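You operate a simulated robot arm through the tools that you are given. There is no shell and no other tool. Be economical: measure what you need, move in short steps, check, and stop when the job is done.

You are at the controls of a simulated two-armed robot. One attempt, no reset.

JOB
Pick up the plastic cup marked "6" from the top of the sample table with one hand, pass it to the other hand and put it on the top of the steel bench. Set down upright: plastic cup.

The check looks at the end state, three seconds after you hand in, the way a careful person would. Anything else that was tipped, shoved, dropped, spilled or broken makes it a failure.

ROBOT AND FRAMES
Two 6-joint arms with two-finger parallel grippers on one trunk, on a base that drives. Base frame: it is fixed to the floor where the robot stands at the start and does not move with it; the origin is under the middle of the robot, x ahead of it, y to its left, z up. Lengths are in cm, angles in rad, forces in N, time in s.
The left shoulder is at the start at [6, 18.7, 109.7], the right one opposite. With the tool pointing down near the work surface each hand reaches from about 26 to 62 cm from the robot's upright axis, wherever it stands, measured 20 degrees to its own side. Places, roughly: top of the steel bench [430, -150, 90]. Payload 1.57 kg a hand.
The tool frame of a hand sits at the grasp point between the pads (the TCP): z along the fingers, y along the line on which they close. The tips reach 3 cm beyond it. The gripper opens to 11 cm. The fingers are 2.4 cm wide and 1.2 cm thick; the gripper's body (4.8 by 11.2 cm) begins 7.8 cm behind the TCP.
Orientation is that of the tool frame in the base frame, as a unit quaternion [w, x, y, z]. With the fingers straight down and closing along the base's y, the tool's x points along the base's -x, its y along +y and its z along -z.

CONTROLS
- The arms move only by the tool apply_moves. It takes "left_deltas", "right_deltas" or both (then of equal length, played together; a hand with none holds still); each is one flat list of numbers, 7 for each row, row after row: the shift along the tool's x, y, z in cm, then the turn, a rotation vector about the tool's x, y, z in rad, then the gripper command, from -1 (fully open) to 1 (shut), values between in proportion. In form: [x, y, z, ax, ay, az, claw, x, y, z, ax, ay, az, claw, ...]. A call has 1 to 10 rows; each row is the pose to reach, as a shift and turn from the pose commanded when the call began, along the tool's axes at that moment. Rows are played at 5 a second. More than 5 cm and 0.15 rad between two rows, or a gripper value outside its range, and nothing of the call is played. A pose out of reach is approached as far as the arm can. The call stops where the force on the tool passes 40 N (or 10 N more than at its start, if that is more) or the arm is blocked; 0.2 s more then pass. The fingers move at their own pace (about 15.3 cm/s each) and stop on an object; they squeeze with about 36 N. The grip force told is the motor's: it shows also when the fingers shut on nothing. Time passes only in rows, and 0.2 s behind the last, so rows that repeat a pose let the fingers close. It gives the time, the measured TCP pose, the force on the tool (base axes), the opening and the grip force at its end, in the units of the frame above (readings bear some noise), with the torque about the TCP (base axes, N m) and any sound that the robot's microphone picked up.
- Cameras (640 x 400 px; columns grow to the right, rows downward): "scene" is now at [0.08, 3.7, 163.45]; the picture's right is [0.51, -0.86, 0.00], its down [-0.70, -0.41, -0.59] and it looks along [0.50, 0.30, -0.81] (base axes); focal length 296 px, centre (320, 200). "left" rides on the left gripper at [7, -1.6, -14.1] in its tool frame; the picture's right is [0.23, 0.97, 0.00], its down [-0.85, 0.20, -0.48] and it looks along [-0.47, 0.11, 0.88] (tool axes); focal length 222 px, centre (320, 200). "right" rides on the right gripper at [7, 1.6, -14.1] in its tool frame; the picture's right is [-0.23, 0.97, 0.00], its down [-0.86, -0.20, -0.48] and it looks along [-0.47, -0.11, 0.88] (tool axes); focal length 222 px, centre (320, 200). There is no depth. A picture from a camera that has moved, and an enlarged one, comes with that camera's place and axes in the base frame and with its lens.
- snapshot(camera): a new picture of that camera. It takes no simulated time.
- slide_trunk(by): slides the trunk up (or, below 0, down) by that many cm; the arms and the scene camera ride with it, the base frame stays. It gives what a move gives, with no picture.
- roll_base(legs): drives the robot by 1 to 6 legs, each [ahead, left, turn to the left] in cm, cm and rad, along the robot's own axes; the way and the turn of a leg run together, so that a leg with both is an arc; at most 150 cm and 3.142 rad a leg. The arms and the cameras ride along, it lands a little off, and it stops where it bumps. It gives what a move gives.
- pan_tilt(pan, tilt): turns the head with the scene camera to pan (to the left, within 1.501 rad either way) and tilt (down, from -0.506 to 1.204), counted from straight ahead of the robot. It gives what a move gives.
- close_up(camera, box): a new picture of the part [left, top, right, bottom] of that camera's present view, enlarged. It takes no simulated time.
- hand_in(): hands the job in; it is judged then, once.

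Go step by step. Nothing tells you exact positions but the pictures and the camera data: compare them with the known pose of the tool, close in by small moves and look again before you grip or let go. The budget is 120 turns and 88 pictures, counting those below and the enlarged ones. Unless the task says otherwise, let go and move clear before handing in, and close with one line.

The tools are called after ">>>" as a command line: name --argument value ..., lists and objects as JSON in quotes. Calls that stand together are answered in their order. apply_moves: Moves the arms, as the interface text tells. Its arguments: {"type":"object","properties":{"left_deltas":{"type":"array","items":{"type":"number"}},"right_deltas":{"type":"array","items":{"type":"number"}}},"required":[]} The other tools are called the same way: slide_trunk (by) slides the trunk up or down; roll_base (legs) drives the base; pan_tilt (pan, tilt) turns the head that bears the scene camera; snapshot (camera) takes a picture; close_up (camera, box) takes an enlarged picture of a part of a camera's view; hand_in () hands the job in.

At the start:

```text
time_s: 0.0
left_position: [34.53, 30.06, 107.21]
left_tcp_rot: [0.0, 0.0, 1.0, 0.001]
left_ft_force: [0.4, 0.1, -0.1]
left_moment: [-0.03, 0.01, -0.01]
left_gripper_width: 10.98
left_grasp_force: 0.0
right_position: [34.37, -1.03, 101.63]
right_tcp_rot: [0.0, 0.0, 1.0, -0.001]
right_ft_force: [0.1, 0.4, 0.2]
right_moment: [-0.04, 0.03, -0.01]
right_gripper_width: 10.97
right_grasp_force: 0.0
trunk travel left (down, up): [-72.5, 26.5]
robot x, y, heading: [-0.03, -0.03, -0.004]
head pan, tilt: [0.536, 0.944]
```

scene: 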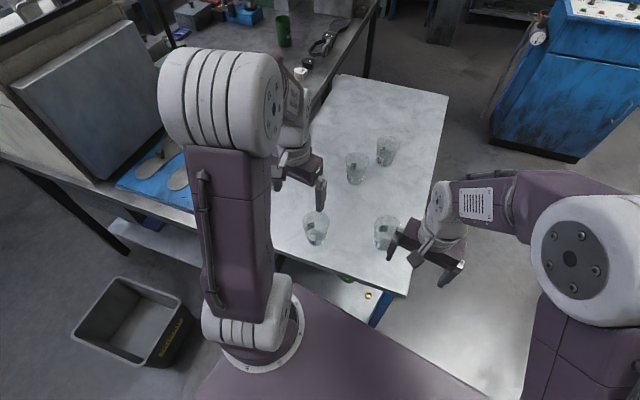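
right: 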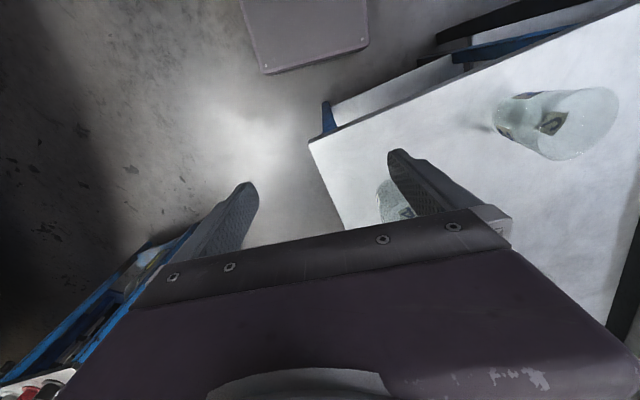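
left: 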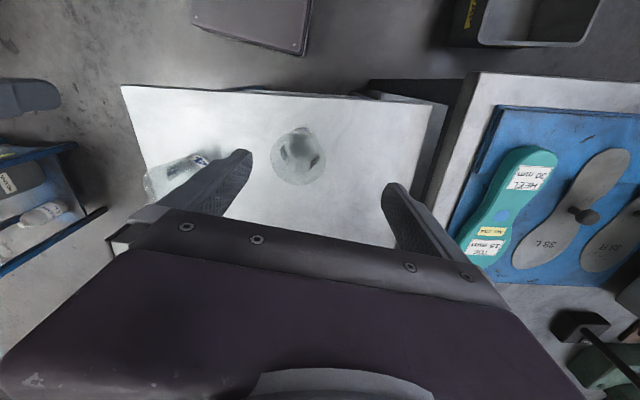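

I see four clear cups on a white table ahead-left; I need to read their markings. I'll take an enlarged view of them.

>>> close_up --camera "scene" --box '[290, 120, 420, 260]'

>>> close_up --camera "right" --box '[480, 70, 640, 170]'

>>> close_up --camera "left" --box '[120, 100, 360, 250]'

```text
2.86 times, centred on (355, 190) of scene
camera zoom: at [0.08, 3.7, 163.45], right [0.51, -0.86, 0.0], down [-0.7, -0.41, -0.59], along [0.5, 0.3, -0.81], focal length 846 px, centre (220, 229)
```

zoom: 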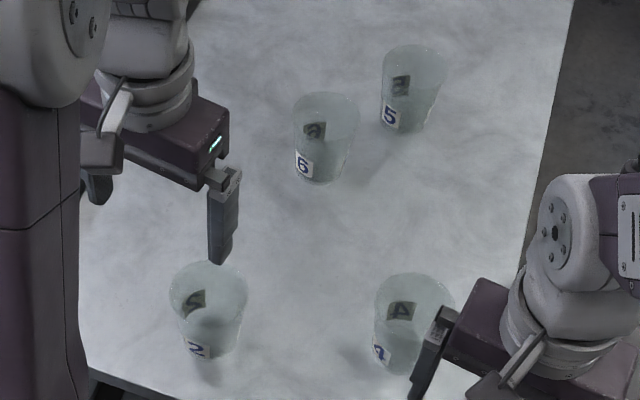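

```text
4.00 times, centred on (560, 120) of right
camera zoom: at [27.33, 0.52, 115.65], right [0.23, 0.97, 0.0], down [0.86, -0.2, 0.48], along [0.47, -0.11, -0.88], focal length 888 px, centre (-640, 520)
```

zoom: 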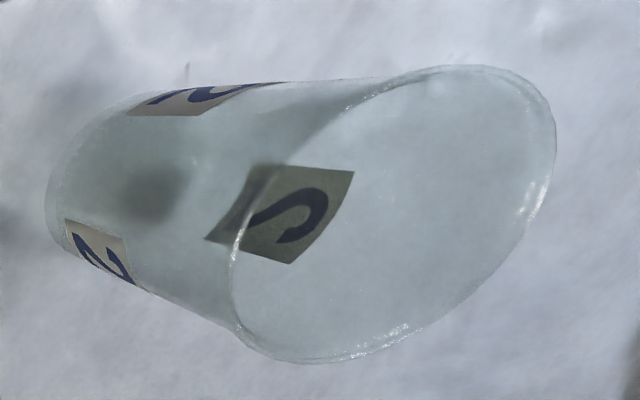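

```text
2.67 times, centred on (240, 175) of left
camera zoom: at [27.57, 28.59, 121.12], right [-0.23, 0.97, 0.0], down [0.85, 0.2, 0.48], along [0.47, 0.11, -0.88], focal length 592 px, centre (533, 267)
```

zoom: 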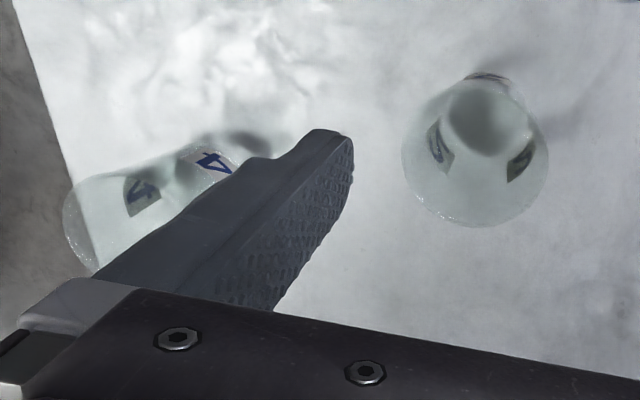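

Cup 6 is the far-left one, at about (68, 30) on a table top near z≈76, too far to reach from here. I plan to go round to the table's right side, so I'll check the floor there first.

>>> pan_tilt --pan -0.6 --tilt 0.6

>>> snapshot --camera "scene"

>>> pan_tilt --pan 0.2 --tilt 0.6

>>> snapshot --camera "scene"

```text
time_s: 1.4
left_position: [34.62, 30.29, 107.03]
left_tcp_rot: [0.0, 0.0, 1.0, 0.0]
left_ft_force: [-0.5, 0.2, 0.8]
left_moment: [0.01, -0.02, -0.02]
left_gripper_width: 10.98
left_grasp_force: 0.0
right_position: [34.32, -1.12, 101.61]
right_tcp_rot: [0.0, 0.0, 1.0, 0.0]
right_ft_force: [-0.9, 1.1, 0.3]
right_moment: [0.0, -0.02, 0.0]
right_gripper_width: 10.98
right_grasp_force: 0.0
trunk travel left (down, up): [-72.5, 26.5]
robot x, y, heading: [-0.19, -0.06, -0.001]
head pan, tilt: [-0.6, 0.6]
```

```text
81 pictures are left
camera scene: at [1.1, -5.02, 166.25], right [-0.56, -0.83, 0.0], down [-0.47, 0.32, -0.82], along [0.68, -0.47, -0.57], focal length 296 px, centre (320, 200)
```

scene: 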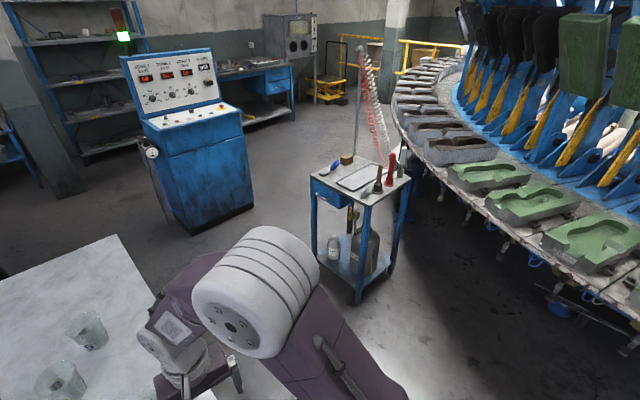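

```text
time_s: 2.5
left_position: [34.56, 30.1, 107.03]
left_tcp_rot: [0.0, 0.0, 1.0, -0.001]
left_ft_force: [0.0, -0.5, -1.0]
left_moment: [-0.01, 0.03, -0.03]
left_gripper_width: 11.01
left_grasp_force: 0.0
right_position: [34.31, -1.01, 101.65]
right_tcp_rot: [0.0, 0.001, 1.0, 0.0]
right_ft_force: [0.5, -0.3, 0.2]
right_moment: [-0.01, -0.02, 0.04]
right_gripper_width: 10.98
right_grasp_force: 0.1
trunk travel left (down, up): [-72.5, 26.5]
robot x, y, heading: [0.14, 0.05, -0.002]
head pan, tilt: [0.201, 0.6]
```

```text
80 pictures are left
camera scene: at [2.46, 1.72, 166.25], right [0.2, -0.98, 0.0], down [-0.55, -0.11, -0.83], along [0.81, 0.16, -0.56], focal length 296 px, centre (320, 200)
```

scene: 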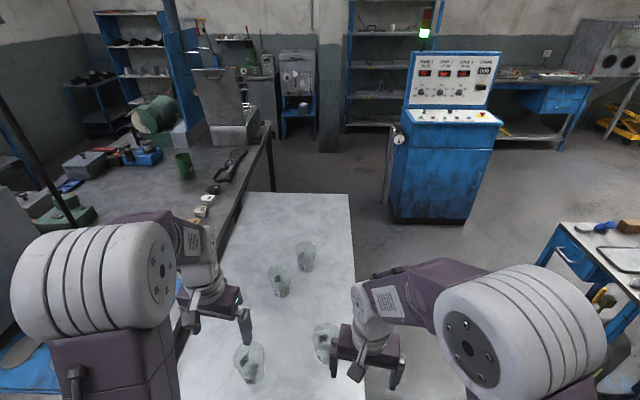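

The corridor between the table and the tool cart (near edge y≈-97) looks free. I'll go right, ahead, and turn to face the table's long right side.

>>> roll_base --legs '[[0, -38, 0], [94, 0, 0], [0, 0, 1.74]]'

>>> pan_tilt --pan 0.2 --tilt 1.0

>>> snapshot --camera "scene"

>>> snapshot --camera "left"

```text
time_s: 13.6
left_position: [59.38, -9.27, 107.04]
left_tcp_rot: [0.0, 0.76, -0.65, 0.0]
left_ft_force: [0.5, 0.5, 0.2]
left_moment: [0.01, -0.03, 0.01]
left_gripper_width: 11.0
left_grasp_force: 0.0
right_position: [90.24, -4.75, 101.64]
right_tcp_rot: [-0.001, 0.76, -0.65, 0.0]
right_ft_force: [-0.1, -0.1, 1.4]
right_moment: [0.0, 0.02, 0.02]
right_gripper_width: 11.02
right_grasp_force: 0.0
trunk travel left (down, up): [-72.5, 26.5]
robot x, y, heading: [94.29, -39.1, 1.725]
head pan, tilt: [0.201, 0.6]
```

```text
time_s: 14.5
left_position: [59.33, -9.27, 107.17]
left_tcp_rot: [0.0, 0.76, -0.65, 0.0]
left_ft_force: [0.3, -0.3, 0.5]
left_moment: [-0.01, -0.02, 0.04]
left_gripper_width: 10.99
left_grasp_force: 0.2
right_position: [90.28, -4.72, 101.76]
right_tcp_rot: [0.0, 0.759, -0.651, 0.001]
right_ft_force: [-0.2, -0.6, 0.0]
right_moment: [-0.02, 0.02, -0.02]
right_gripper_width: 11.01
right_grasp_force: 0.0
trunk travel left (down, up): [-72.5, 26.5]
robot x, y, heading: [94.55, -38.84, 1.724]
head pan, tilt: [0.201, 1.0]
```

```text
79 pictures are left
camera scene: at [92.76, -38.25, 163.06], right [0.94, 0.35, 0.0], down [0.29, -0.79, -0.54], along [-0.19, 0.51, -0.84], focal length 296 px, centre (320, 200)
```

scene: 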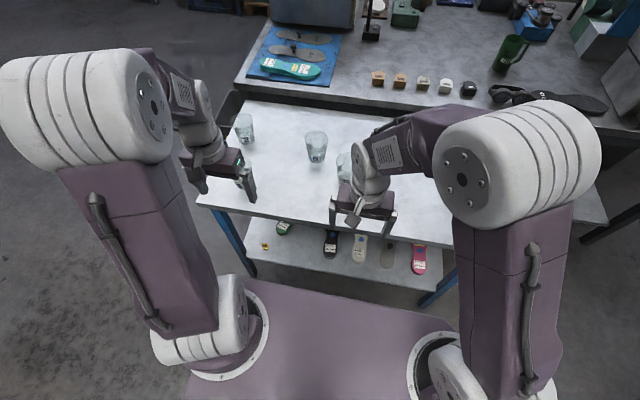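

```text
78 pictures are left
camera left: at [62.0, -15.91, 121.12], right [-0.93, -0.38, 0.0], down [-0.33, 0.81, 0.48], along [-0.18, 0.44, -0.88], focal length 222 px, centre (320, 200)
```

left: 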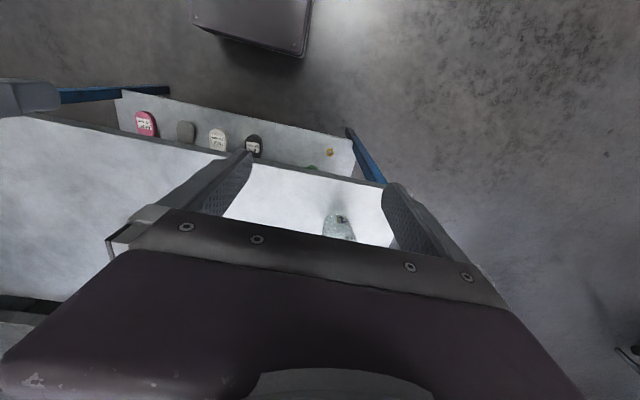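

I'm facing the table; cup 6 stays at about (67, 30), with the table edge roughly 43 cm ahead of my axis. I'll move 13 cm closer and look again.

>>> roll_base --legs '[[13, 0, 0]]'

>>> close_up --camera "scene" --box '[180, 80, 460, 300]'

>>> snapshot --camera "left"

```text
time_s: 15.8
left_position: [57.34, 3.52, 107.15]
left_tcp_rot: [-0.001, 0.76, -0.65, 0.0]
left_ft_force: [-1.0, 0.2, -0.2]
left_moment: [-0.01, 0.02, 0.0]
left_gripper_width: 11.01
left_grasp_force: 0.0
right_position: [88.09, 8.07, 101.72]
right_tcp_rot: [-0.001, 0.76, -0.65, -0.001]
right_ft_force: [0.9, -0.2, 0.2]
right_moment: [0.02, 0.0, 0.02]
right_gripper_width: 11.0
right_grasp_force: 0.1
trunk travel left (down, up): [-72.5, 26.5]
robot x, y, heading: [92.15, -25.67, 1.726]
head pan, tilt: [0.201, 1.0]
```

```text
1.82 times, centred on (320, 190) of scene
camera zoom: at [90.76, -25.48, 163.05], right [0.94, 0.35, 0.0], down [0.29, -0.79, -0.54], along [-0.19, 0.51, -0.84], focal length 538 px, centre (320, 218)
```

zoom: 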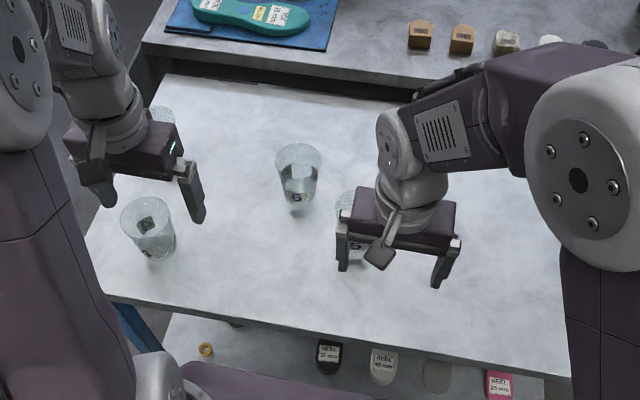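

```text
76 pictures are left
camera left: at [59.99, -3.08, 121.16], right [-0.93, -0.38, 0.0], down [-0.33, 0.81, 0.48], along [-0.18, 0.44, -0.88], focal length 222 px, centre (320, 200)
```

left: 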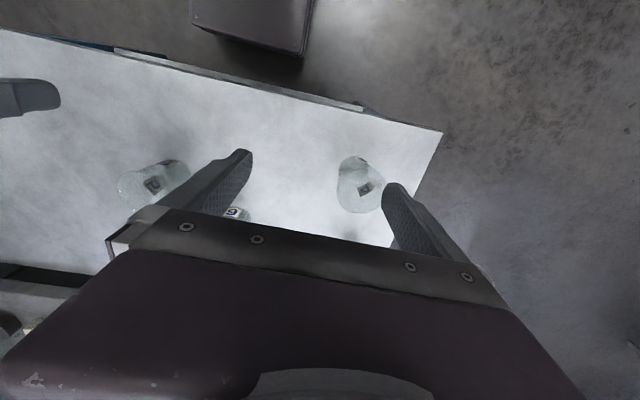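

Cup 6 base is near (65.4, 29.8), rim near z 88–90; it's about 59 ahead and 18 left of me, so I'll use the left hand tilted forward about 45°. I'll tilt while staying well above the cups, then look.

>>> apply_moves --left_deltas '[-1.3, -1.7, 0.9, 0, -0.115, 0, -1, -2.6, -3.4, 1.8, 0, -0.23, 0, -1, -3.9, -5.1, 2.7, 0, -0.345, 0, -1, -5.2, -6.8, 3.6, 0, -0.46, 0, -1, -6.5, -8.5, 4.5, 0, -0.575, 0, -1, -7.8, -10.2, 5.4, 0, -0.69, 0, -1, -9, -12, 6, 0, -0.8, 0, -1, -9, -12, 6, 0, -0.8, 0, -1]'

>>> snapshot --camera "left"

>>> snapshot --camera "scene"

```text
time_s: 17.6
left_position: [64.08, 15.11, 103.51]
left_tcp_rot: [-0.266, 0.704, -0.597, -0.278]
left_ft_force: [0.0, -0.2, 0.3]
left_moment: [-0.01, 0.04, 0.0]
left_gripper_width: 10.99
left_grasp_force: 0.1
left hand out of reach, approached as far as the arm can: row 4, 5, 6, 7, 8
right_position: [88.24, 8.21, 101.68]
right_tcp_rot: [0.0, 0.76, -0.65, -0.001]
right_ft_force: [0.5, -1.0, 0.9]
right_moment: [-0.01, -0.01, 0.0]
right_gripper_width: 11.02
right_grasp_force: 0.0
trunk travel left (down, up): [-72.5, 26.5]
robot x, y, heading: [92.44, -25.93, 1.729]
head pan, tilt: [0.201, 1.0]
```

```text
75 pictures are left
camera left: at [67.72, 0.58, 108.46], right [-0.93, -0.3, -0.2], down [-0.27, 0.23, 0.93], along [-0.23, 0.93, -0.29], focal length 222 px, centre (320, 200)
```

left: 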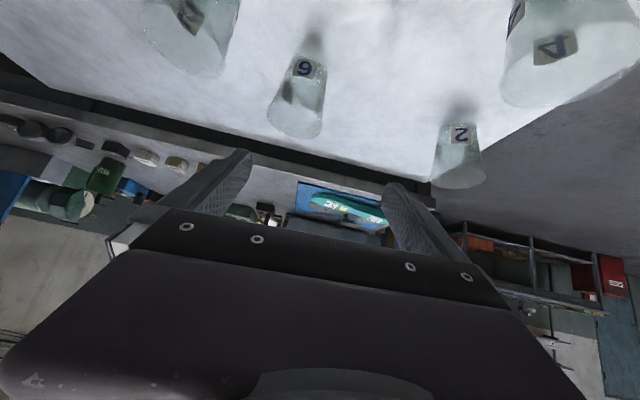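

```text
74 pictures are left
camera scene: at [90.8, -25.41, 163.05], right [0.94, 0.35, 0.0], down [0.29, -0.79, -0.54], along [-0.19, 0.51, -0.84], focal length 296 px, centre (320, 200)
```

scene: 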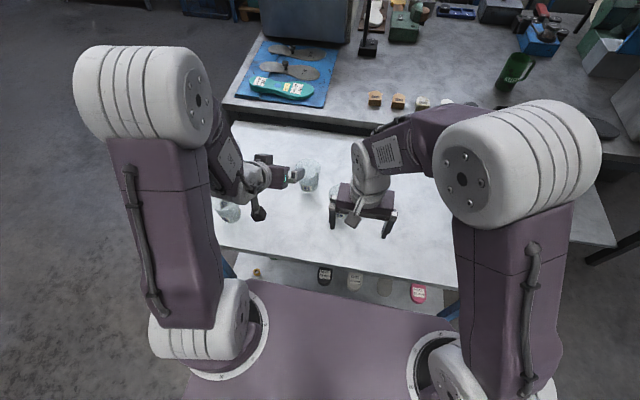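

The tilted pose was slightly cramped (too close to the shoulder). Cup 6 reads as base near (66.2, 30.6), rim z≈88; I'll move out to a point just behind and above it.

>>> apply_moves --left_deltas '[-0.73, -0.3, 3.7, 0, 0, 0, -1, -1.45, -0.6, 7.3, 0, 0, 0, -1, -2.18, -0.95, 11, 0, 0, 0, -1, -2.18, -0.95, 11, 0, 0, 0, -1]'

>>> snapshot --camera "left"

>>> close_up --camera "scene" --box '[200, 100, 420, 240]'

```text
time_s: 18.6
left_position: [60.79, 24.7, 98.04]
left_tcp_rot: [-0.261, 0.698, -0.602, -0.287]
left_ft_force: [0.5, 0.2, 0.1]
left_moment: [0.04, -0.03, -0.02]
left_gripper_width: 10.97
left_grasp_force: 0.2
left hand out of reach, approached as far as the arm can: row 1, 2, 3, 4
right_position: [88.09, 8.25, 101.73]
right_tcp_rot: [0.001, 0.76, -0.65, 0.0]
right_ft_force: [0.3, -0.3, 0.0]
right_moment: [0.0, 0.02, 0.02]
right_gripper_width: 10.96
right_grasp_force: 0.1
trunk travel left (down, up): [-72.5, 26.5]
robot x, y, heading: [92.49, -25.91, 1.727]
head pan, tilt: [0.201, 1.0]
```

```text
73 pictures are left
camera left: at [64.44, 10.1, 102.97], right [-0.94, -0.29, -0.18], down [-0.25, 0.22, 0.94], along [-0.24, 0.93, -0.28], focal length 222 px, centre (320, 200)
```

left: 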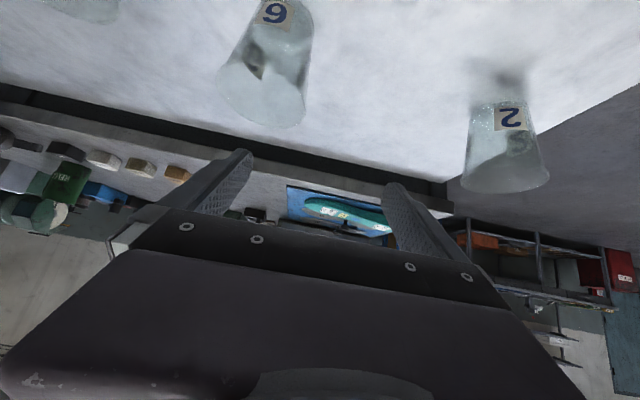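

```text
2.86 times, centred on (310, 170) of scene
camera zoom: at [90.75, -25.35, 163.05], right [0.94, 0.35, 0.0], down [0.29, -0.79, -0.54], along [-0.19, 0.51, -0.84], focal length 846 px, centre (349, 286)
```

zoom: 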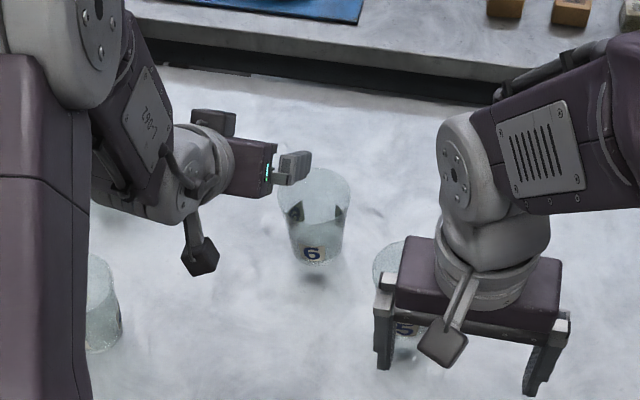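

The hand keeps drifting left, so a straight-ahead tilt seems to be joint-limited. I'll try swinging the tilted hand's azimuth to the right (pointing right-ahead), staying above the rims.

>>> apply_moves --left_deltas '[0, 0, 0, 0.1, 0, 0.098, -1, 0, 0, 0, 0.2, 0, 0.195, -1, 0, 0, 0, 0.3, 0, 0.29, -1, 0, 0, 0, 0.4, 0, 0.385, -1, 0, 0, 0, 0.5, 0, 0.48, -1, 0, 0, 0, 0.574, 0, 0.558, -1, 0, 0, 0, 0.574, 0, 0.558, -1]'

>>> snapshot --camera "left"

>>> close_up --camera "scene" --box '[180, 80, 420, 240]'

```text
time_s: 20.2
left_position: [60.74, 24.52, 97.84]
left_tcp_rot: [0.348, -0.411, 0.824, 0.174]
left_ft_force: [-0.3, -0.2, 0.1]
left_moment: [-0.02, 0.02, 0.0]
left_gripper_width: 11.0
left_grasp_force: 0.1
right_position: [88.37, 8.19, 101.54]
right_tcp_rot: [0.0, 0.76, -0.65, 0.0]
right_ft_force: [-0.6, 0.2, -0.7]
right_moment: [0.02, -0.01, -0.01]
right_gripper_width: 10.98
right_grasp_force: 0.1
trunk travel left (down, up): [-72.5, 26.5]
robot x, y, heading: [92.27, -26.07, 1.726]
head pan, tilt: [0.201, 1.0]
```

```text
71 pictures are left
camera left: at [53.09, 11.64, 102.78], right [-0.87, 0.46, -0.16], down [-0.01, 0.32, 0.95], along [0.49, 0.83, -0.28], focal length 222 px, centre (320, 200)
```

left: 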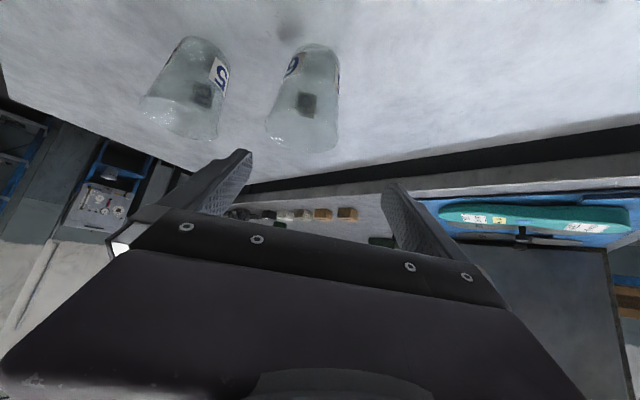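

```text
2.50 times, centred on (300, 160) of scene
camera zoom: at [90.74, -25.3, 163.05], right [0.94, 0.35, 0.0], down [0.29, -0.79, -0.54], along [-0.19, 0.51, -0.84], focal length 740 px, centre (370, 300)
```

zoom: 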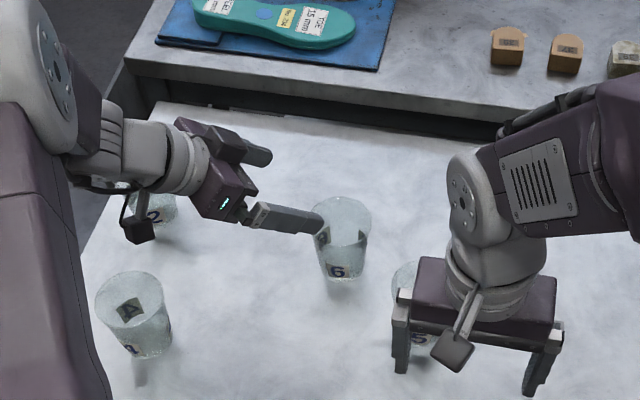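

That worked: the hand is now tilted and pointing right-ahead with full reach. From this view the cup axis is 2.5 cm off-centre in tool y and about 8 cm ahead; I'll centre and lower to just above rim height.

>>> apply_moves --left_deltas '[1.7, -1.3, 2.4, 0, 0, 0, -1, 3.46, -2.5, 4.75, 0, 0, 0, -1, 3.46, -2.5, 4.75, 0, 0, 0, -1]'

>>> snapshot --camera "left"

>>> close_up --camera "scene" --box '[180, 80, 420, 240]'

```text
time_s: 21.0
left_position: [63.4, 23.67, 92.06]
left_tcp_rot: [0.348, -0.411, 0.824, 0.174]
left_ft_force: [0.2, 1.4, 0.5]
left_moment: [0.0, 0.01, -0.02]
left_gripper_width: 11.01
left_grasp_force: 0.1
right_position: [88.23, 8.26, 101.61]
right_tcp_rot: [-0.001, 0.76, -0.65, 0.0]
right_ft_force: [0.1, 0.1, -0.7]
right_moment: [0.0, 0.0, 0.0]
right_gripper_width: 10.99
right_grasp_force: 0.0
trunk travel left (down, up): [-72.5, 26.5]
robot x, y, heading: [92.16, -26.02, 1.721]
head pan, tilt: [0.201, 1.0]
```

```text
69 pictures are left
camera left: at [55.72, 10.76, 96.92], right [-0.87, 0.46, -0.16], down [-0.01, 0.32, 0.95], along [0.49, 0.83, -0.28], focal length 222 px, centre (320, 200)
```

left: 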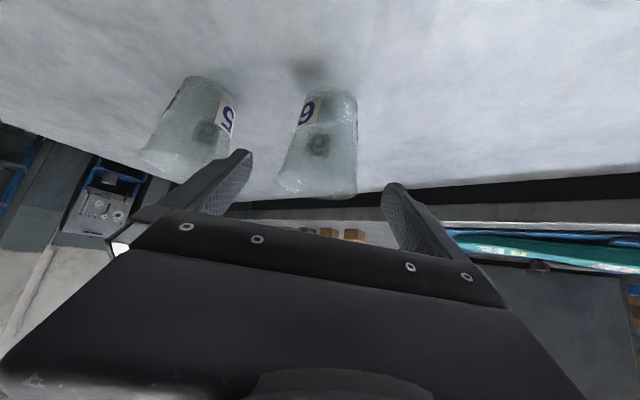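

```text
2.50 times, centred on (300, 160) of scene
camera zoom: at [90.73, -25.33, 163.05], right [0.94, 0.35, 0.0], down [0.29, -0.79, -0.54], along [-0.19, 0.51, -0.84], focal length 740 px, centre (370, 300)
```

zoom: 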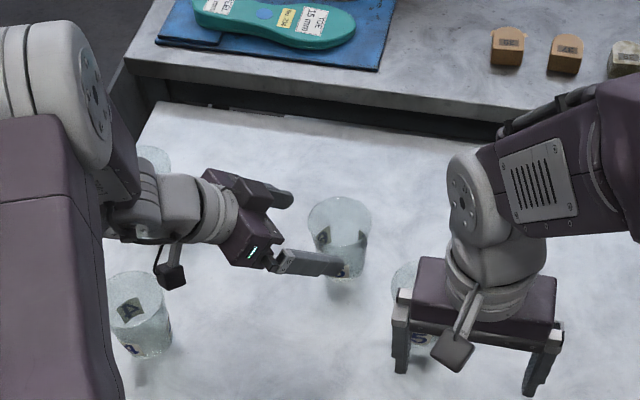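

The cup now sits nearly centred (about +0.5 in tool y) and about 9 cm ahead. I'll go halfway in and check straddling.

>>> apply_moves --left_deltas '[0.75, 0.3, 3.2, 0, 0, 0, -1, 1.5, 0.5, 6.33, 0, 0, 0, -1, 1.5, 0.5, 6.33, 0, 0, 0, -1]'

>>> snapshot --camera "left"

>>> close_up --camera "scene" --box '[240, 110, 360, 210]'

```text
time_s: 21.8
left_position: [65.26, 26.8, 86.64]
left_tcp_rot: [0.349, -0.411, 0.824, 0.175]
left_ft_force: [0.2, -0.9, -0.3]
left_moment: [0.02, 0.0, -0.01]
left_gripper_width: 10.95
left_grasp_force: 0.1
right_position: [88.19, 8.2, 101.64]
right_tcp_rot: [0.0, 0.76, -0.65, 0.0]
right_ft_force: [-0.5, -1.0, -0.1]
right_moment: [0.06, -0.01, 0.0]
right_gripper_width: 11.0
right_grasp_force: 0.0
trunk travel left (down, up): [-72.5, 26.5]
robot x, y, heading: [92.54, -25.6, 1.727]
head pan, tilt: [0.201, 1.0]
```

```text
67 pictures are left
camera left: at [57.42, 13.89, 91.38], right [-0.87, 0.46, -0.16], down [-0.01, 0.32, 0.95], along [0.49, 0.83, -0.28], focal length 222 px, centre (320, 200)
```

left: 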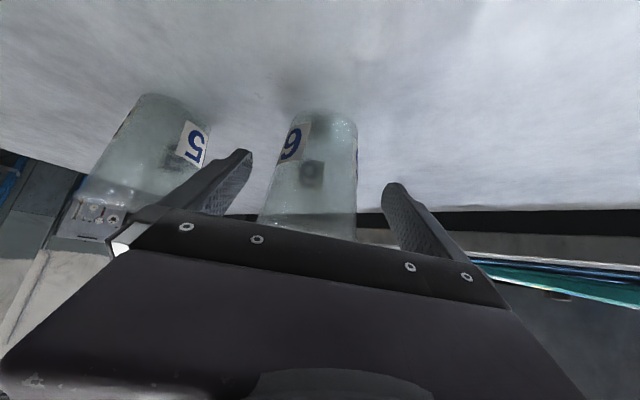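

```text
4.00 times, centred on (300, 160) of scene
camera zoom: at [90.74, -25.36, 163.05], right [0.94, 0.35, 0.0], down [0.29, -0.79, -0.54], along [-0.19, 0.51, -0.84], focal length 1184 px, centre (400, 360)
```

zoom: 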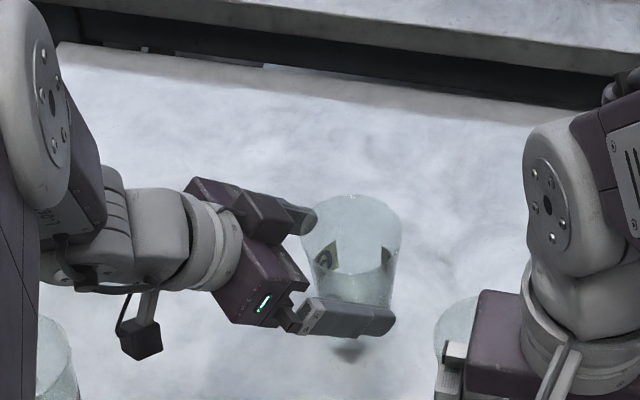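

The fingers straddle the cup cleanly. I'll continue to the grasp height (TCP ≈81) and verify before closing.

>>> apply_moves --left_deltas '[0.27, 0.1, 2.3, 0, 0, 0, -1, 0.54, 0.2, 4.6, 0, 0, 0, -1, 0.81, 0.3, 6.91, 0, 0, 0, -1, 0.81, 0.3, 6.91, 0, 0, 0, -1]'

>>> snapshot --camera "left"

>>> close_up --camera "scene" --box '[240, 110, 360, 210]'

```text
time_s: 22.5
left_position: [66.6, 29.51, 82.8]
left_tcp_rot: [0.352, -0.41, 0.823, 0.177]
left_ft_force: [4.7, -11.4, 13.0]
left_moment: [0.17, 0.53, 0.5]
left_gripper_width: 11.0
left_grasp_force: 0.0
right_position: [88.06, 7.77, 101.71]
right_tcp_rot: [-0.002, 0.761, -0.649, -0.001]
right_ft_force: [0.6, 1.3, -0.4]
right_moment: [-0.03, -0.01, 0.02]
right_gripper_width: 11.0
right_grasp_force: 0.0
trunk travel left (down, up): [-72.5, 26.5]
robot x, y, heading: [92.4, -25.78, 1.729]
head pan, tilt: [0.201, 1.0]
stopped in row 3 (left hand): the force on the tool passed its limit at 103 N (the readings are from after the stop); the commanded pose is now the measured one
```

```text
65 pictures are left
camera left: at [58.85, 16.54, 87.57], right [-0.87, 0.46, -0.16], down [-0.01, 0.31, 0.95], along [0.49, 0.83, -0.27], focal length 222 px, centre (320, 200)
```

left: 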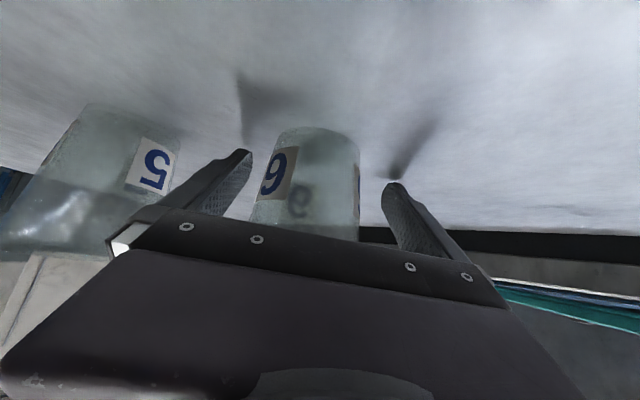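

```text
4.00 times, centred on (300, 160) of scene
camera zoom: at [90.66, -25.94, 163.07], right [0.94, 0.35, 0.0], down [0.3, -0.79, -0.54], along [-0.19, 0.51, -0.84], focal length 1184 px, centre (400, 360)
```

zoom: 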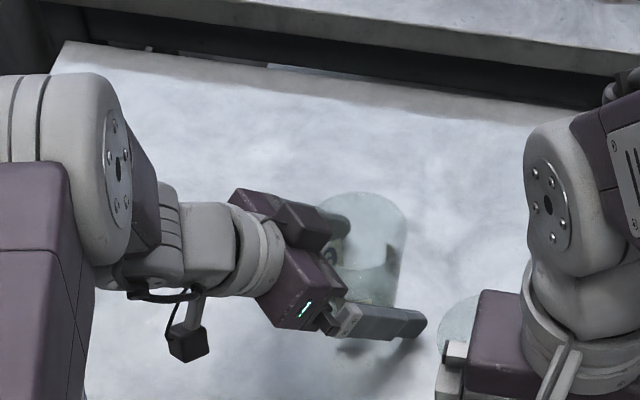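

The finger tips touched the table: its top is really near z≈79.8, so the cup sits a bit nearer than I thought (about under the TCP). I'll back off 2 cm and up a bit, then recheck.

>>> apply_moves --left_deltas '[0.03, 0, -1.5, 0, 0, 0, -1, 1.03, 0, -2.06, 0, 0, 0, -1, 1.03, 0, -2.06, 0, 0, 0, -1]'

>>> snapshot --camera "left"

>>> close_up --camera "scene" --box '[240, 110, 360, 210]'

```text
time_s: 23.3
left_position: [65.48, 28.22, 83.38]
left_tcp_rot: [0.349, -0.411, 0.823, 0.177]
left_ft_force: [-0.3, -0.1, 0.3]
left_moment: [0.02, 0.03, 0.0]
left_gripper_width: 10.98
left_grasp_force: 0.1
right_position: [88.17, 8.29, 101.61]
right_tcp_rot: [-0.001, 0.761, -0.649, -0.001]
right_ft_force: [-1.3, 0.1, -0.6]
right_moment: [0.01, 0.0, -0.03]
right_gripper_width: 10.99
right_grasp_force: 0.0
trunk travel left (down, up): [-72.5, 26.5]
robot x, y, heading: [92.21, -26.09, 1.724]
head pan, tilt: [0.201, 1.0]
```

```text
63 pictures are left
camera left: at [57.67, 15.23, 87.96], right [-0.87, 0.46, -0.16], down [-0.01, 0.32, 0.95], along [0.49, 0.83, -0.27], focal length 222 px, centre (320, 200)
```

left: 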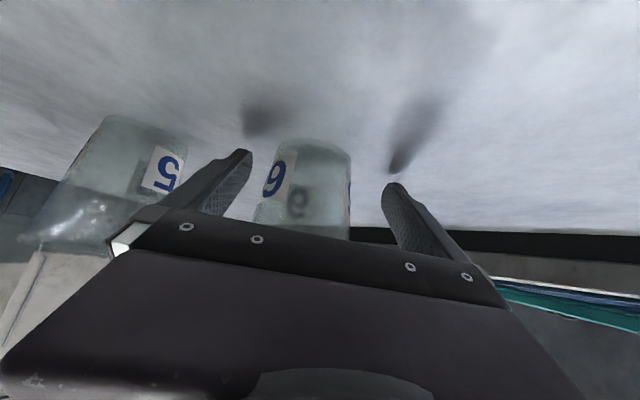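

```text
4.00 times, centred on (300, 160) of scene
camera zoom: at [90.74, -25.16, 163.05], right [0.94, 0.35, 0.0], down [0.29, -0.79, -0.54], along [-0.19, 0.51, -0.84], focal length 1184 px, centre (400, 360)
```

zoom: 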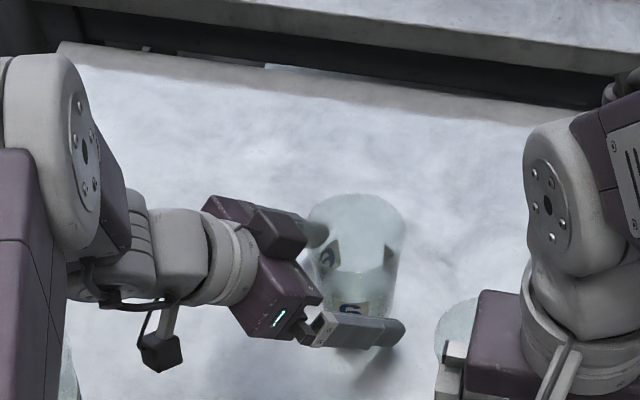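

The cup still stands, about 1.3 cm ahead of the TCP and 0.8 cm off-centre. I'll centre, lift 1 cm, and close.

>>> apply_moves --left_deltas '[-0.716, -0.75, -0.696, 0, 0, 0, -1, -0.716, -0.75, -0.696, 0, 0, 0, 0, -0.716, -0.75, -0.696, 0, 0, 0, 0.3, -0.716, -0.75, -0.696, 0, 0, 0, 0.6, -0.716, -0.75, -0.696, 0, 0, 0, 1, -0.716, -0.75, -0.696, 0, 0, 0, 1]'

>>> snapshot --camera "left"

>>> close_up --camera "scene" --box '[240, 110, 360, 210]'

```text
time_s: 24.7
left_position: [65.87, 27.68, 84.34]
left_tcp_rot: [0.349, -0.412, 0.823, 0.177]
left_ft_force: [-0.5, -0.3, -0.4]
left_moment: [0.02, -0.01, -0.01]
left_gripper_width: 6.83
left_grasp_force: 13.8
right_position: [88.13, 8.19, 101.51]
right_tcp_rot: [0.0, 0.76, -0.65, 0.001]
right_ft_force: [-0.4, -0.3, 0.4]
right_moment: [-0.01, 0.01, 0.02]
right_gripper_width: 11.0
right_grasp_force: 0.1
trunk travel left (down, up): [-72.5, 26.5]
robot x, y, heading: [92.18, -25.83, 1.729]
head pan, tilt: [0.201, 1.0]
```

```text
61 pictures are left
camera left: at [58.23, 14.69, 88.97], right [-0.87, 0.46, -0.16], down [-0.01, 0.32, 0.95], along [0.49, 0.83, -0.27], focal length 222 px, centre (320, 200)
```

left: 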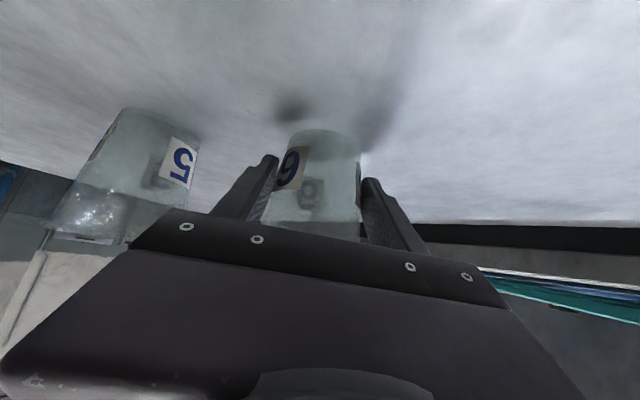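

```text
4.00 times, centred on (300, 160) of scene
camera zoom: at [90.71, -25.29, 163.05], right [0.94, 0.35, 0.0], down [0.29, -0.79, -0.54], along [-0.19, 0.51, -0.84], focal length 1184 px, centre (400, 360)
```

zoom: 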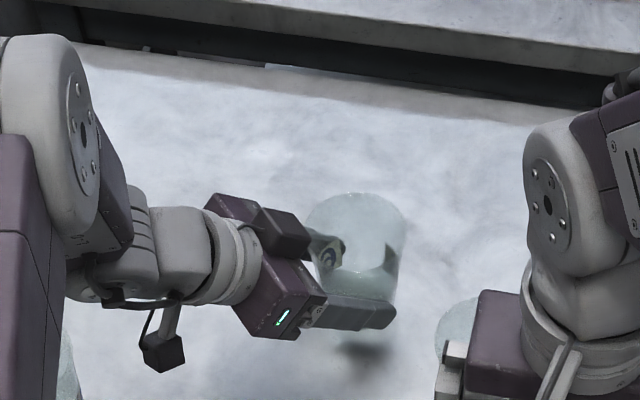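

The fingers are on the cup (6.8 cm wide). I'll let the grip build, then lift straight up 16 cm.

>>> apply_moves --left_deltas '[0, 0, 0, 0, 0, 0, 1, 0, 0, 0, 0, 0, 0, 1, -1.07, 0, -1.04, 0, 0, 0, 1, -2.86, 0, -2.78, 0, 0, 0, 1, -5, 0, -4.87, 0, 0, 0, 1, -7.16, 0, -6.96, 0, 0, 0, 1, -9.3, 0, -9.05, 0, 0, 0, 1, -11.45, 0, -11.14, 0, 0, 0, 1, -11.45, 0, -11.14, 0, 0, 0, 1]'

>>> snapshot --camera "scene"

>>> snapshot --camera "left"

```text
time_s: 26.7
left_position: [66.13, 27.68, 100.32]
left_tcp_rot: [0.35, -0.411, 0.823, 0.176]
left_ft_force: [0.1, 0.6, -0.5]
left_moment: [-0.02, -0.01, -0.03]
left_gripper_width: 6.8
left_grasp_force: 14.3
right_position: [88.2, 8.19, 101.5]
right_tcp_rot: [0.001, 0.761, -0.649, 0.0]
right_ft_force: [-0.9, -0.6, 0.1]
right_moment: [0.03, -0.02, 0.0]
right_gripper_width: 10.97
right_grasp_force: 0.0
trunk travel left (down, up): [-72.5, 26.5]
robot x, y, heading: [92.58, -26.13, 1.728]
head pan, tilt: [0.201, 1.0]
```

```text
59 pictures are left
camera scene: at [90.68, -25.23, 163.05], right [0.94, 0.35, 0.0], down [0.3, -0.79, -0.54], along [-0.19, 0.51, -0.84], focal length 296 px, centre (320, 200)
```

scene: 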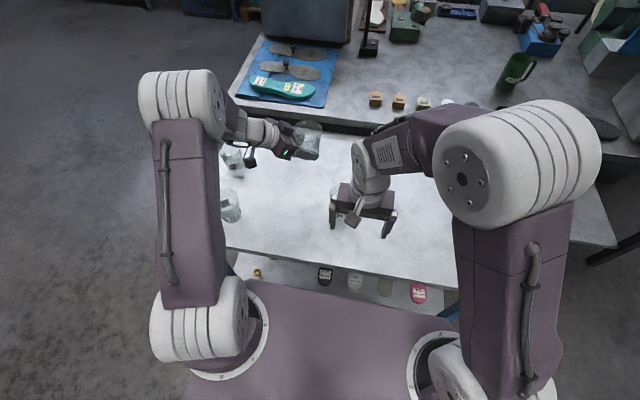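

```text
58 pictures are left
camera left: at [58.34, 14.76, 104.99], right [-0.87, 0.46, -0.16], down [-0.01, 0.32, 0.95], along [0.49, 0.83, -0.27], focal length 222 px, centre (320, 200)
```

left: 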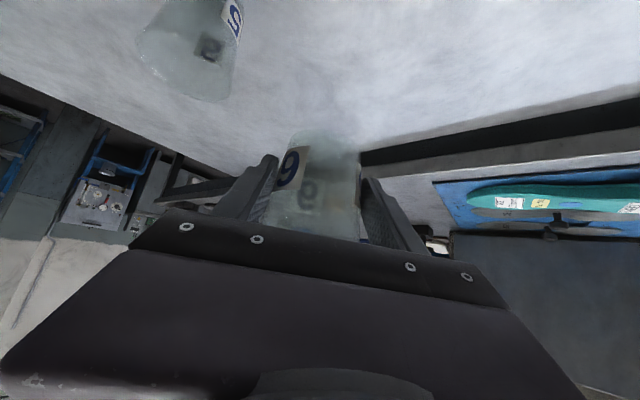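

The cup is held upright with a steady grip. I'll back off from the table so the hand-over happens clear of it.

>>> roll_base --legs '[[-28, 0, 0]]'

>>> apply_moves --left_deltas '[0, 0, 0, 0.1, 0, 0.098, 1, 0, 0, 0, 0.2, 0, 0.195, 1, 0, 0, 0, 0.3, 0, 0.29, 1, 0, 0, 0, 0.4, 0, 0.385, 1, 0, 0, 0, 0.5, 0, 0.48, 1, 0, 0, 0, 0.56, 0, 0.545, 1, 0, 0, 0, 0.56, 0, 0.545, 1]' --right_deltas '[0, 0, -1.5, 0, 0, -0.14, -1, 0, 0, -3, 0, 0, -0.28, -1, 0, 0, -4.5, 0, 0, -0.42, -1, 0, 0, -6, 0, 0, -0.56, -1, 0, 0, -7.5, 0, 0, -0.7, -1, 0, 0, -9, 0, 0, -0.84, -1, 0, 0, -10, 0, 0, -0.98, -1]'

>>> snapshot --camera "scene"

```text
time_s: 28.7
left_position: [70.37, 0.05, 100.11]
left_tcp_rot: [0.35, -0.411, 0.823, 0.176]
left_ft_force: [0.4, 0.1, -1.0]
left_moment: [0.0, -0.03, -0.03]
left_gripper_width: 6.79
left_grasp_force: 13.8
right_position: [92.49, -19.35, 101.49]
right_tcp_rot: [0.0, 0.761, -0.649, 0.0]
right_ft_force: [-0.4, -0.4, 0.7]
right_moment: [-0.01, 0.0, 0.0]
right_gripper_width: 10.99
right_grasp_force: 0.0
trunk travel left (down, up): [-72.5, 26.5]
robot x, y, heading: [97.18, -53.26, 1.732]
head pan, tilt: [0.201, 1.0]
```

```text
time_s: 30.3
left_position: [70.39, -0.1, 100.29]
left_tcp_rot: [0.389, -0.066, 0.918, 0.031]
left_ft_force: [-0.6, -0.4, 0.0]
left_moment: [-0.01, -0.03, -0.03]
left_gripper_width: 6.76
left_grasp_force: 13.9
right_position: [92.47, -19.59, 111.68]
right_tcp_rot: [0.0, 0.977, -0.213, -0.001]
right_ft_force: [0.5, -0.7, 0.0]
right_moment: [-0.04, -0.01, 0.01]
right_gripper_width: 11.0
right_grasp_force: 0.0
trunk travel left (down, up): [-72.5, 26.5]
robot x, y, heading: [96.55, -53.7, 1.735]
head pan, tilt: [0.201, 1.0]
```

```text
57 pictures are left
camera scene: at [95.15, -53.03, 163.05], right [0.94, 0.35, 0.0], down [0.3, -0.79, -0.54], along [-0.19, 0.51, -0.84], focal length 296 px, centre (320, 200)
```

scene: 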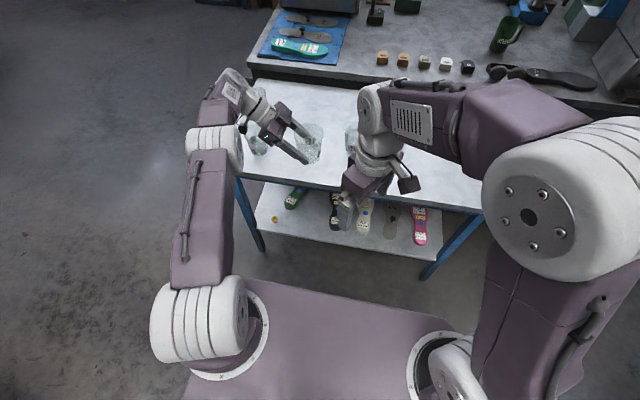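

Both arms respond well. I'll bring the left hand with the cup toward the middle and put the right hand to the right of it, higher, finishing its quarter turn.

>>> apply_moves --left_deltas '[-1.7, -3, 0.6, 0, 0, 0, 1, -3.4, -6, 1.2, 0, 0, 0, 1, -5, -9, 1.7, 0, 0, 0, 1, -6.7, -12, 2.3, 0, 0, 0, 1, -8.4, -15, 2.9, 0, 0, 0, 1, -8.4, -15, 2.9, 0, 0, 0, 1]' --right_deltas '[0.4, -2.2, -0.8, 0, 0, -0.118, -1, 0.8, -4.4, -1.6, 0, 0, -0.236, -1, 1.2, -6.6, -2.4, 0, 0, -0.354, -1, 1.6, -8.8, -3.2, 0, 0, -0.472, -1, 2.1, -11.1, -4, 0, 0, -0.59, -1, 2.1, -11.1, -4, 0, 0, -0.59, -1]'

>>> snapshot --camera "scene"

>>> snapshot --camera "right"

```text
time_s: 31.7
left_position: [80.42, -13.64, 104.1]
left_tcp_rot: [0.389, -0.067, 0.918, 0.032]
left_ft_force: [-0.3, 0.3, -0.1]
left_moment: [-0.03, -0.02, -0.02]
left_gripper_width: 6.76
left_grasp_force: 13.3
right_position: [99.01, -10.26, 115.52]
right_tcp_rot: [0.0, 0.997, 0.08, 0.0]
right_ft_force: [-0.5, -0.5, 0.0]
right_moment: [-0.02, 0.0, -0.02]
right_gripper_width: 10.99
right_grasp_force: 0.0
trunk travel left (down, up): [-72.5, 26.5]
robot x, y, heading: [96.81, -53.54, 1.731]
head pan, tilt: [0.201, 1.0]
```

```text
56 pictures are left
camera scene: at [95.03, -52.97, 163.05], right [0.94, 0.35, 0.0], down [0.3, -0.79, -0.54], along [-0.19, 0.51, -0.84], focal length 296 px, centre (320, 200)
```

scene: 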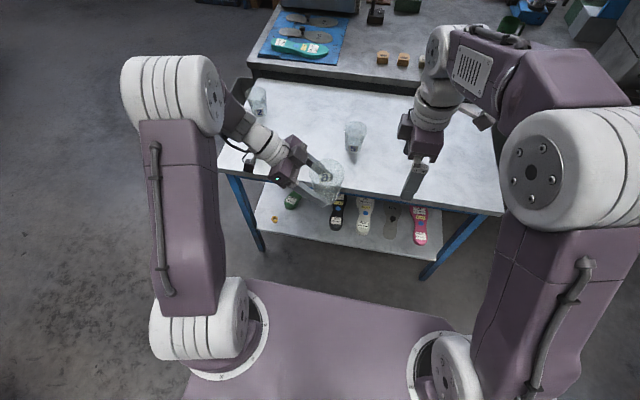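

```text
55 pictures are left
camera right: at [106.1, -10.82, 129.68], right [-0.07, -1.0, 0.0], down [-0.88, 0.06, 0.48], along [-0.48, 0.03, -0.88], focal length 222 px, centre (320, 200)
```

right: 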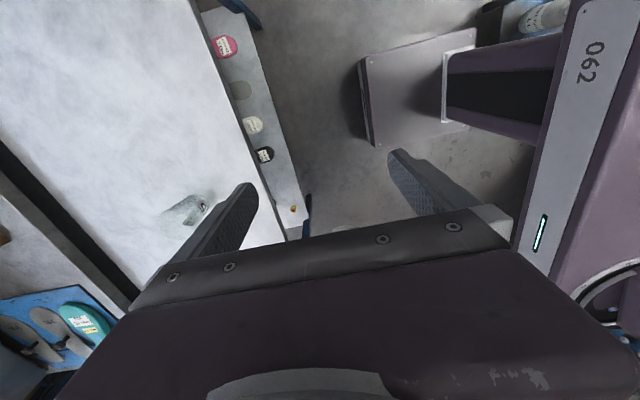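

The right hand is turned with its camera on the outer side. The cup axis should be near (81.7, −13.4), rim z≈109.6; I'll tilt the right hand toward the left by 0.5 rad and move partway over.

>>> apply_moves --right_deltas '[-2.2, 0.1, -0.9, 0, -0.125, 0, -1, -4.5, 0.2, -1.8, 0, -0.25, 0, -1, -6.7, 0.3, -2.7, 0, -0.375, 0, -1, -9, 0.4, -3.5, 0, -0.5, 0, -1, -9, 0.4, -3.5, 0, -0.5, 0, -1]'

>>> snapshot --camera "right"

>>> close_up --camera "scene" --box '[220, 60, 480, 230]'

```text
time_s: 32.9
left_position: [80.4, -13.68, 104.19]
left_tcp_rot: [0.389, -0.066, 0.918, 0.032]
left_ft_force: [0.7, -0.9, -0.2]
left_moment: [-0.01, 0.02, -0.01]
left_gripper_width: 6.75
left_grasp_force: 14.2
right_position: [90.24, -11.96, 119.1]
right_tcp_rot: [0.02, 0.966, 0.077, -0.246]
right_ft_force: [0.3, 0.0, 0.5]
right_moment: [0.0, -0.04, 0.02]
right_gripper_width: 11.01
right_grasp_force: 0.1
trunk travel left (down, up): [-72.5, 26.5]
robot x, y, heading: [97.1, -53.57, 1.733]
head pan, tilt: [0.201, 1.0]
```

```text
54 pictures are left
camera right: at [103.23, -11.65, 127.96], right [-0.04, -0.99, 0.11], down [-0.55, 0.11, 0.83], along [-0.84, -0.02, -0.55], focal length 222 px, centre (320, 200)
```

right: 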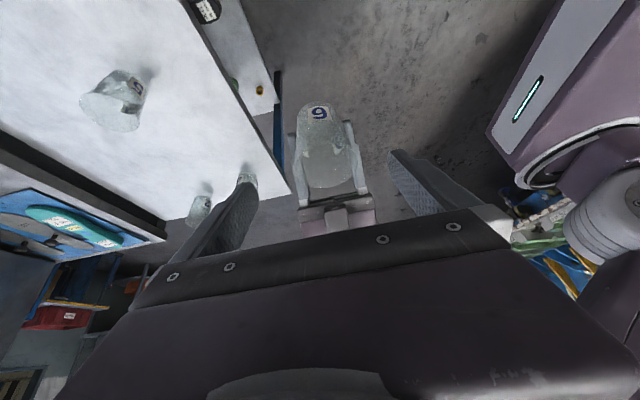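

```text
2.35 times, centred on (350, 145) of scene
camera zoom: at [95.12, -52.99, 163.05], right [0.94, 0.35, 0.0], down [0.3, -0.79, -0.54], along [-0.19, 0.51, -0.84], focal length 696 px, centre (249, 329)
```

zoom: 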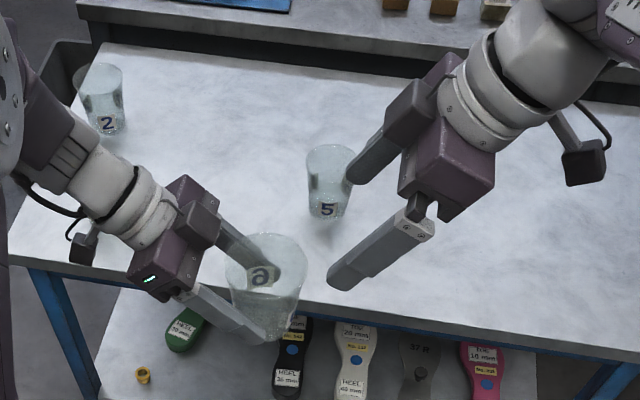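

The geometry agrees: cup axis ≈(82.1, −13.8). I'll move the right hand to just above the rim.

>>> apply_moves --right_deltas '[-2.4, 0.25, 3.6, 0, 0, 0, -1, -4.73, 0.53, 7.24, 0, 0, 0, -1, -4.73, 0.53, 7.24, 0, 0, 0, -1]'

>>> snapshot --camera "right"

>>> close_up --camera "scene" --box '[250, 100, 430, 220]'

>>> snapshot --camera "left"

```text
time_s: 33.7
left_position: [80.45, -13.69, 104.36]
left_tcp_rot: [0.388, -0.067, 0.919, 0.032]
left_ft_force: [-0.6, 0.4, -0.2]
left_moment: [-0.01, 0.0, 0.02]
left_gripper_width: 6.77
left_grasp_force: 13.7
right_position: [82.92, -13.78, 114.92]
right_tcp_rot: [0.02, 0.966, 0.076, -0.247]
right_ft_force: [0.5, -1.3, 0.5]
right_moment: [0.02, 0.01, 0.03]
right_gripper_width: 11.01
right_grasp_force: 0.0
trunk travel left (down, up): [-72.5, 26.5]
robot x, y, heading: [96.81, -53.59, 1.73]
head pan, tilt: [0.201, 1.0]
```

```text
52 pictures are left
camera right: at [95.86, -13.37, 123.94], right [-0.04, -0.99, 0.11], down [-0.55, 0.12, 0.83], along [-0.84, -0.02, -0.55], focal length 222 px, centre (320, 200)
```

right: 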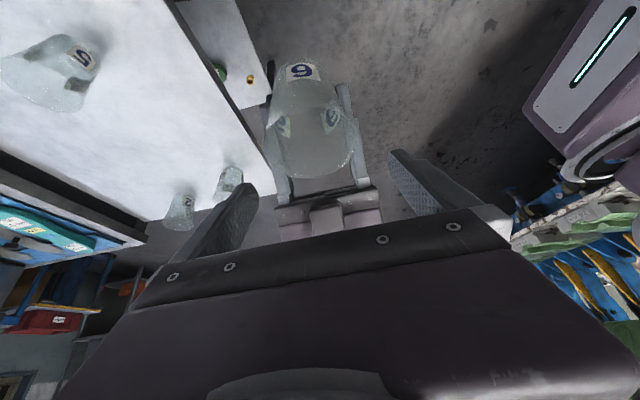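

```text
3.33 times, centred on (340, 160) of scene
camera zoom: at [95.27, -53.02, 163.05], right [0.94, 0.35, 0.0], down [0.3, -0.79, -0.54], along [-0.19, 0.51, -0.84], focal length 986 px, centre (253, 333)
```

zoom: 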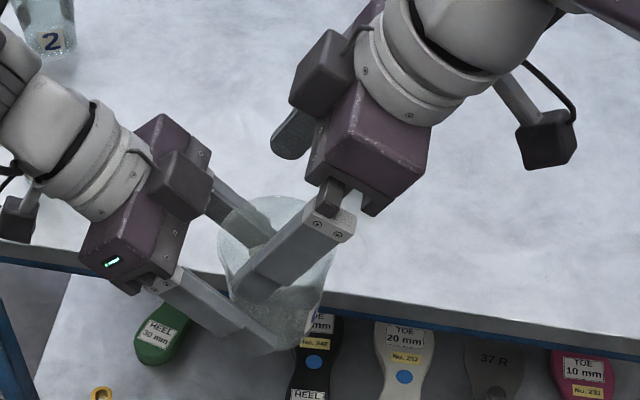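

```text
50 pictures are left
camera left: at [65.98, -17.47, 109.03], right [-0.3, 0.94, -0.16], down [0.22, 0.23, 0.95], along [0.93, 0.25, -0.28], focal length 222 px, centre (320, 200)
```

left: 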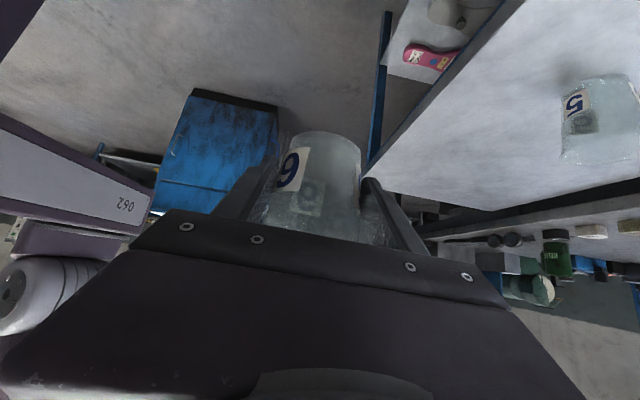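

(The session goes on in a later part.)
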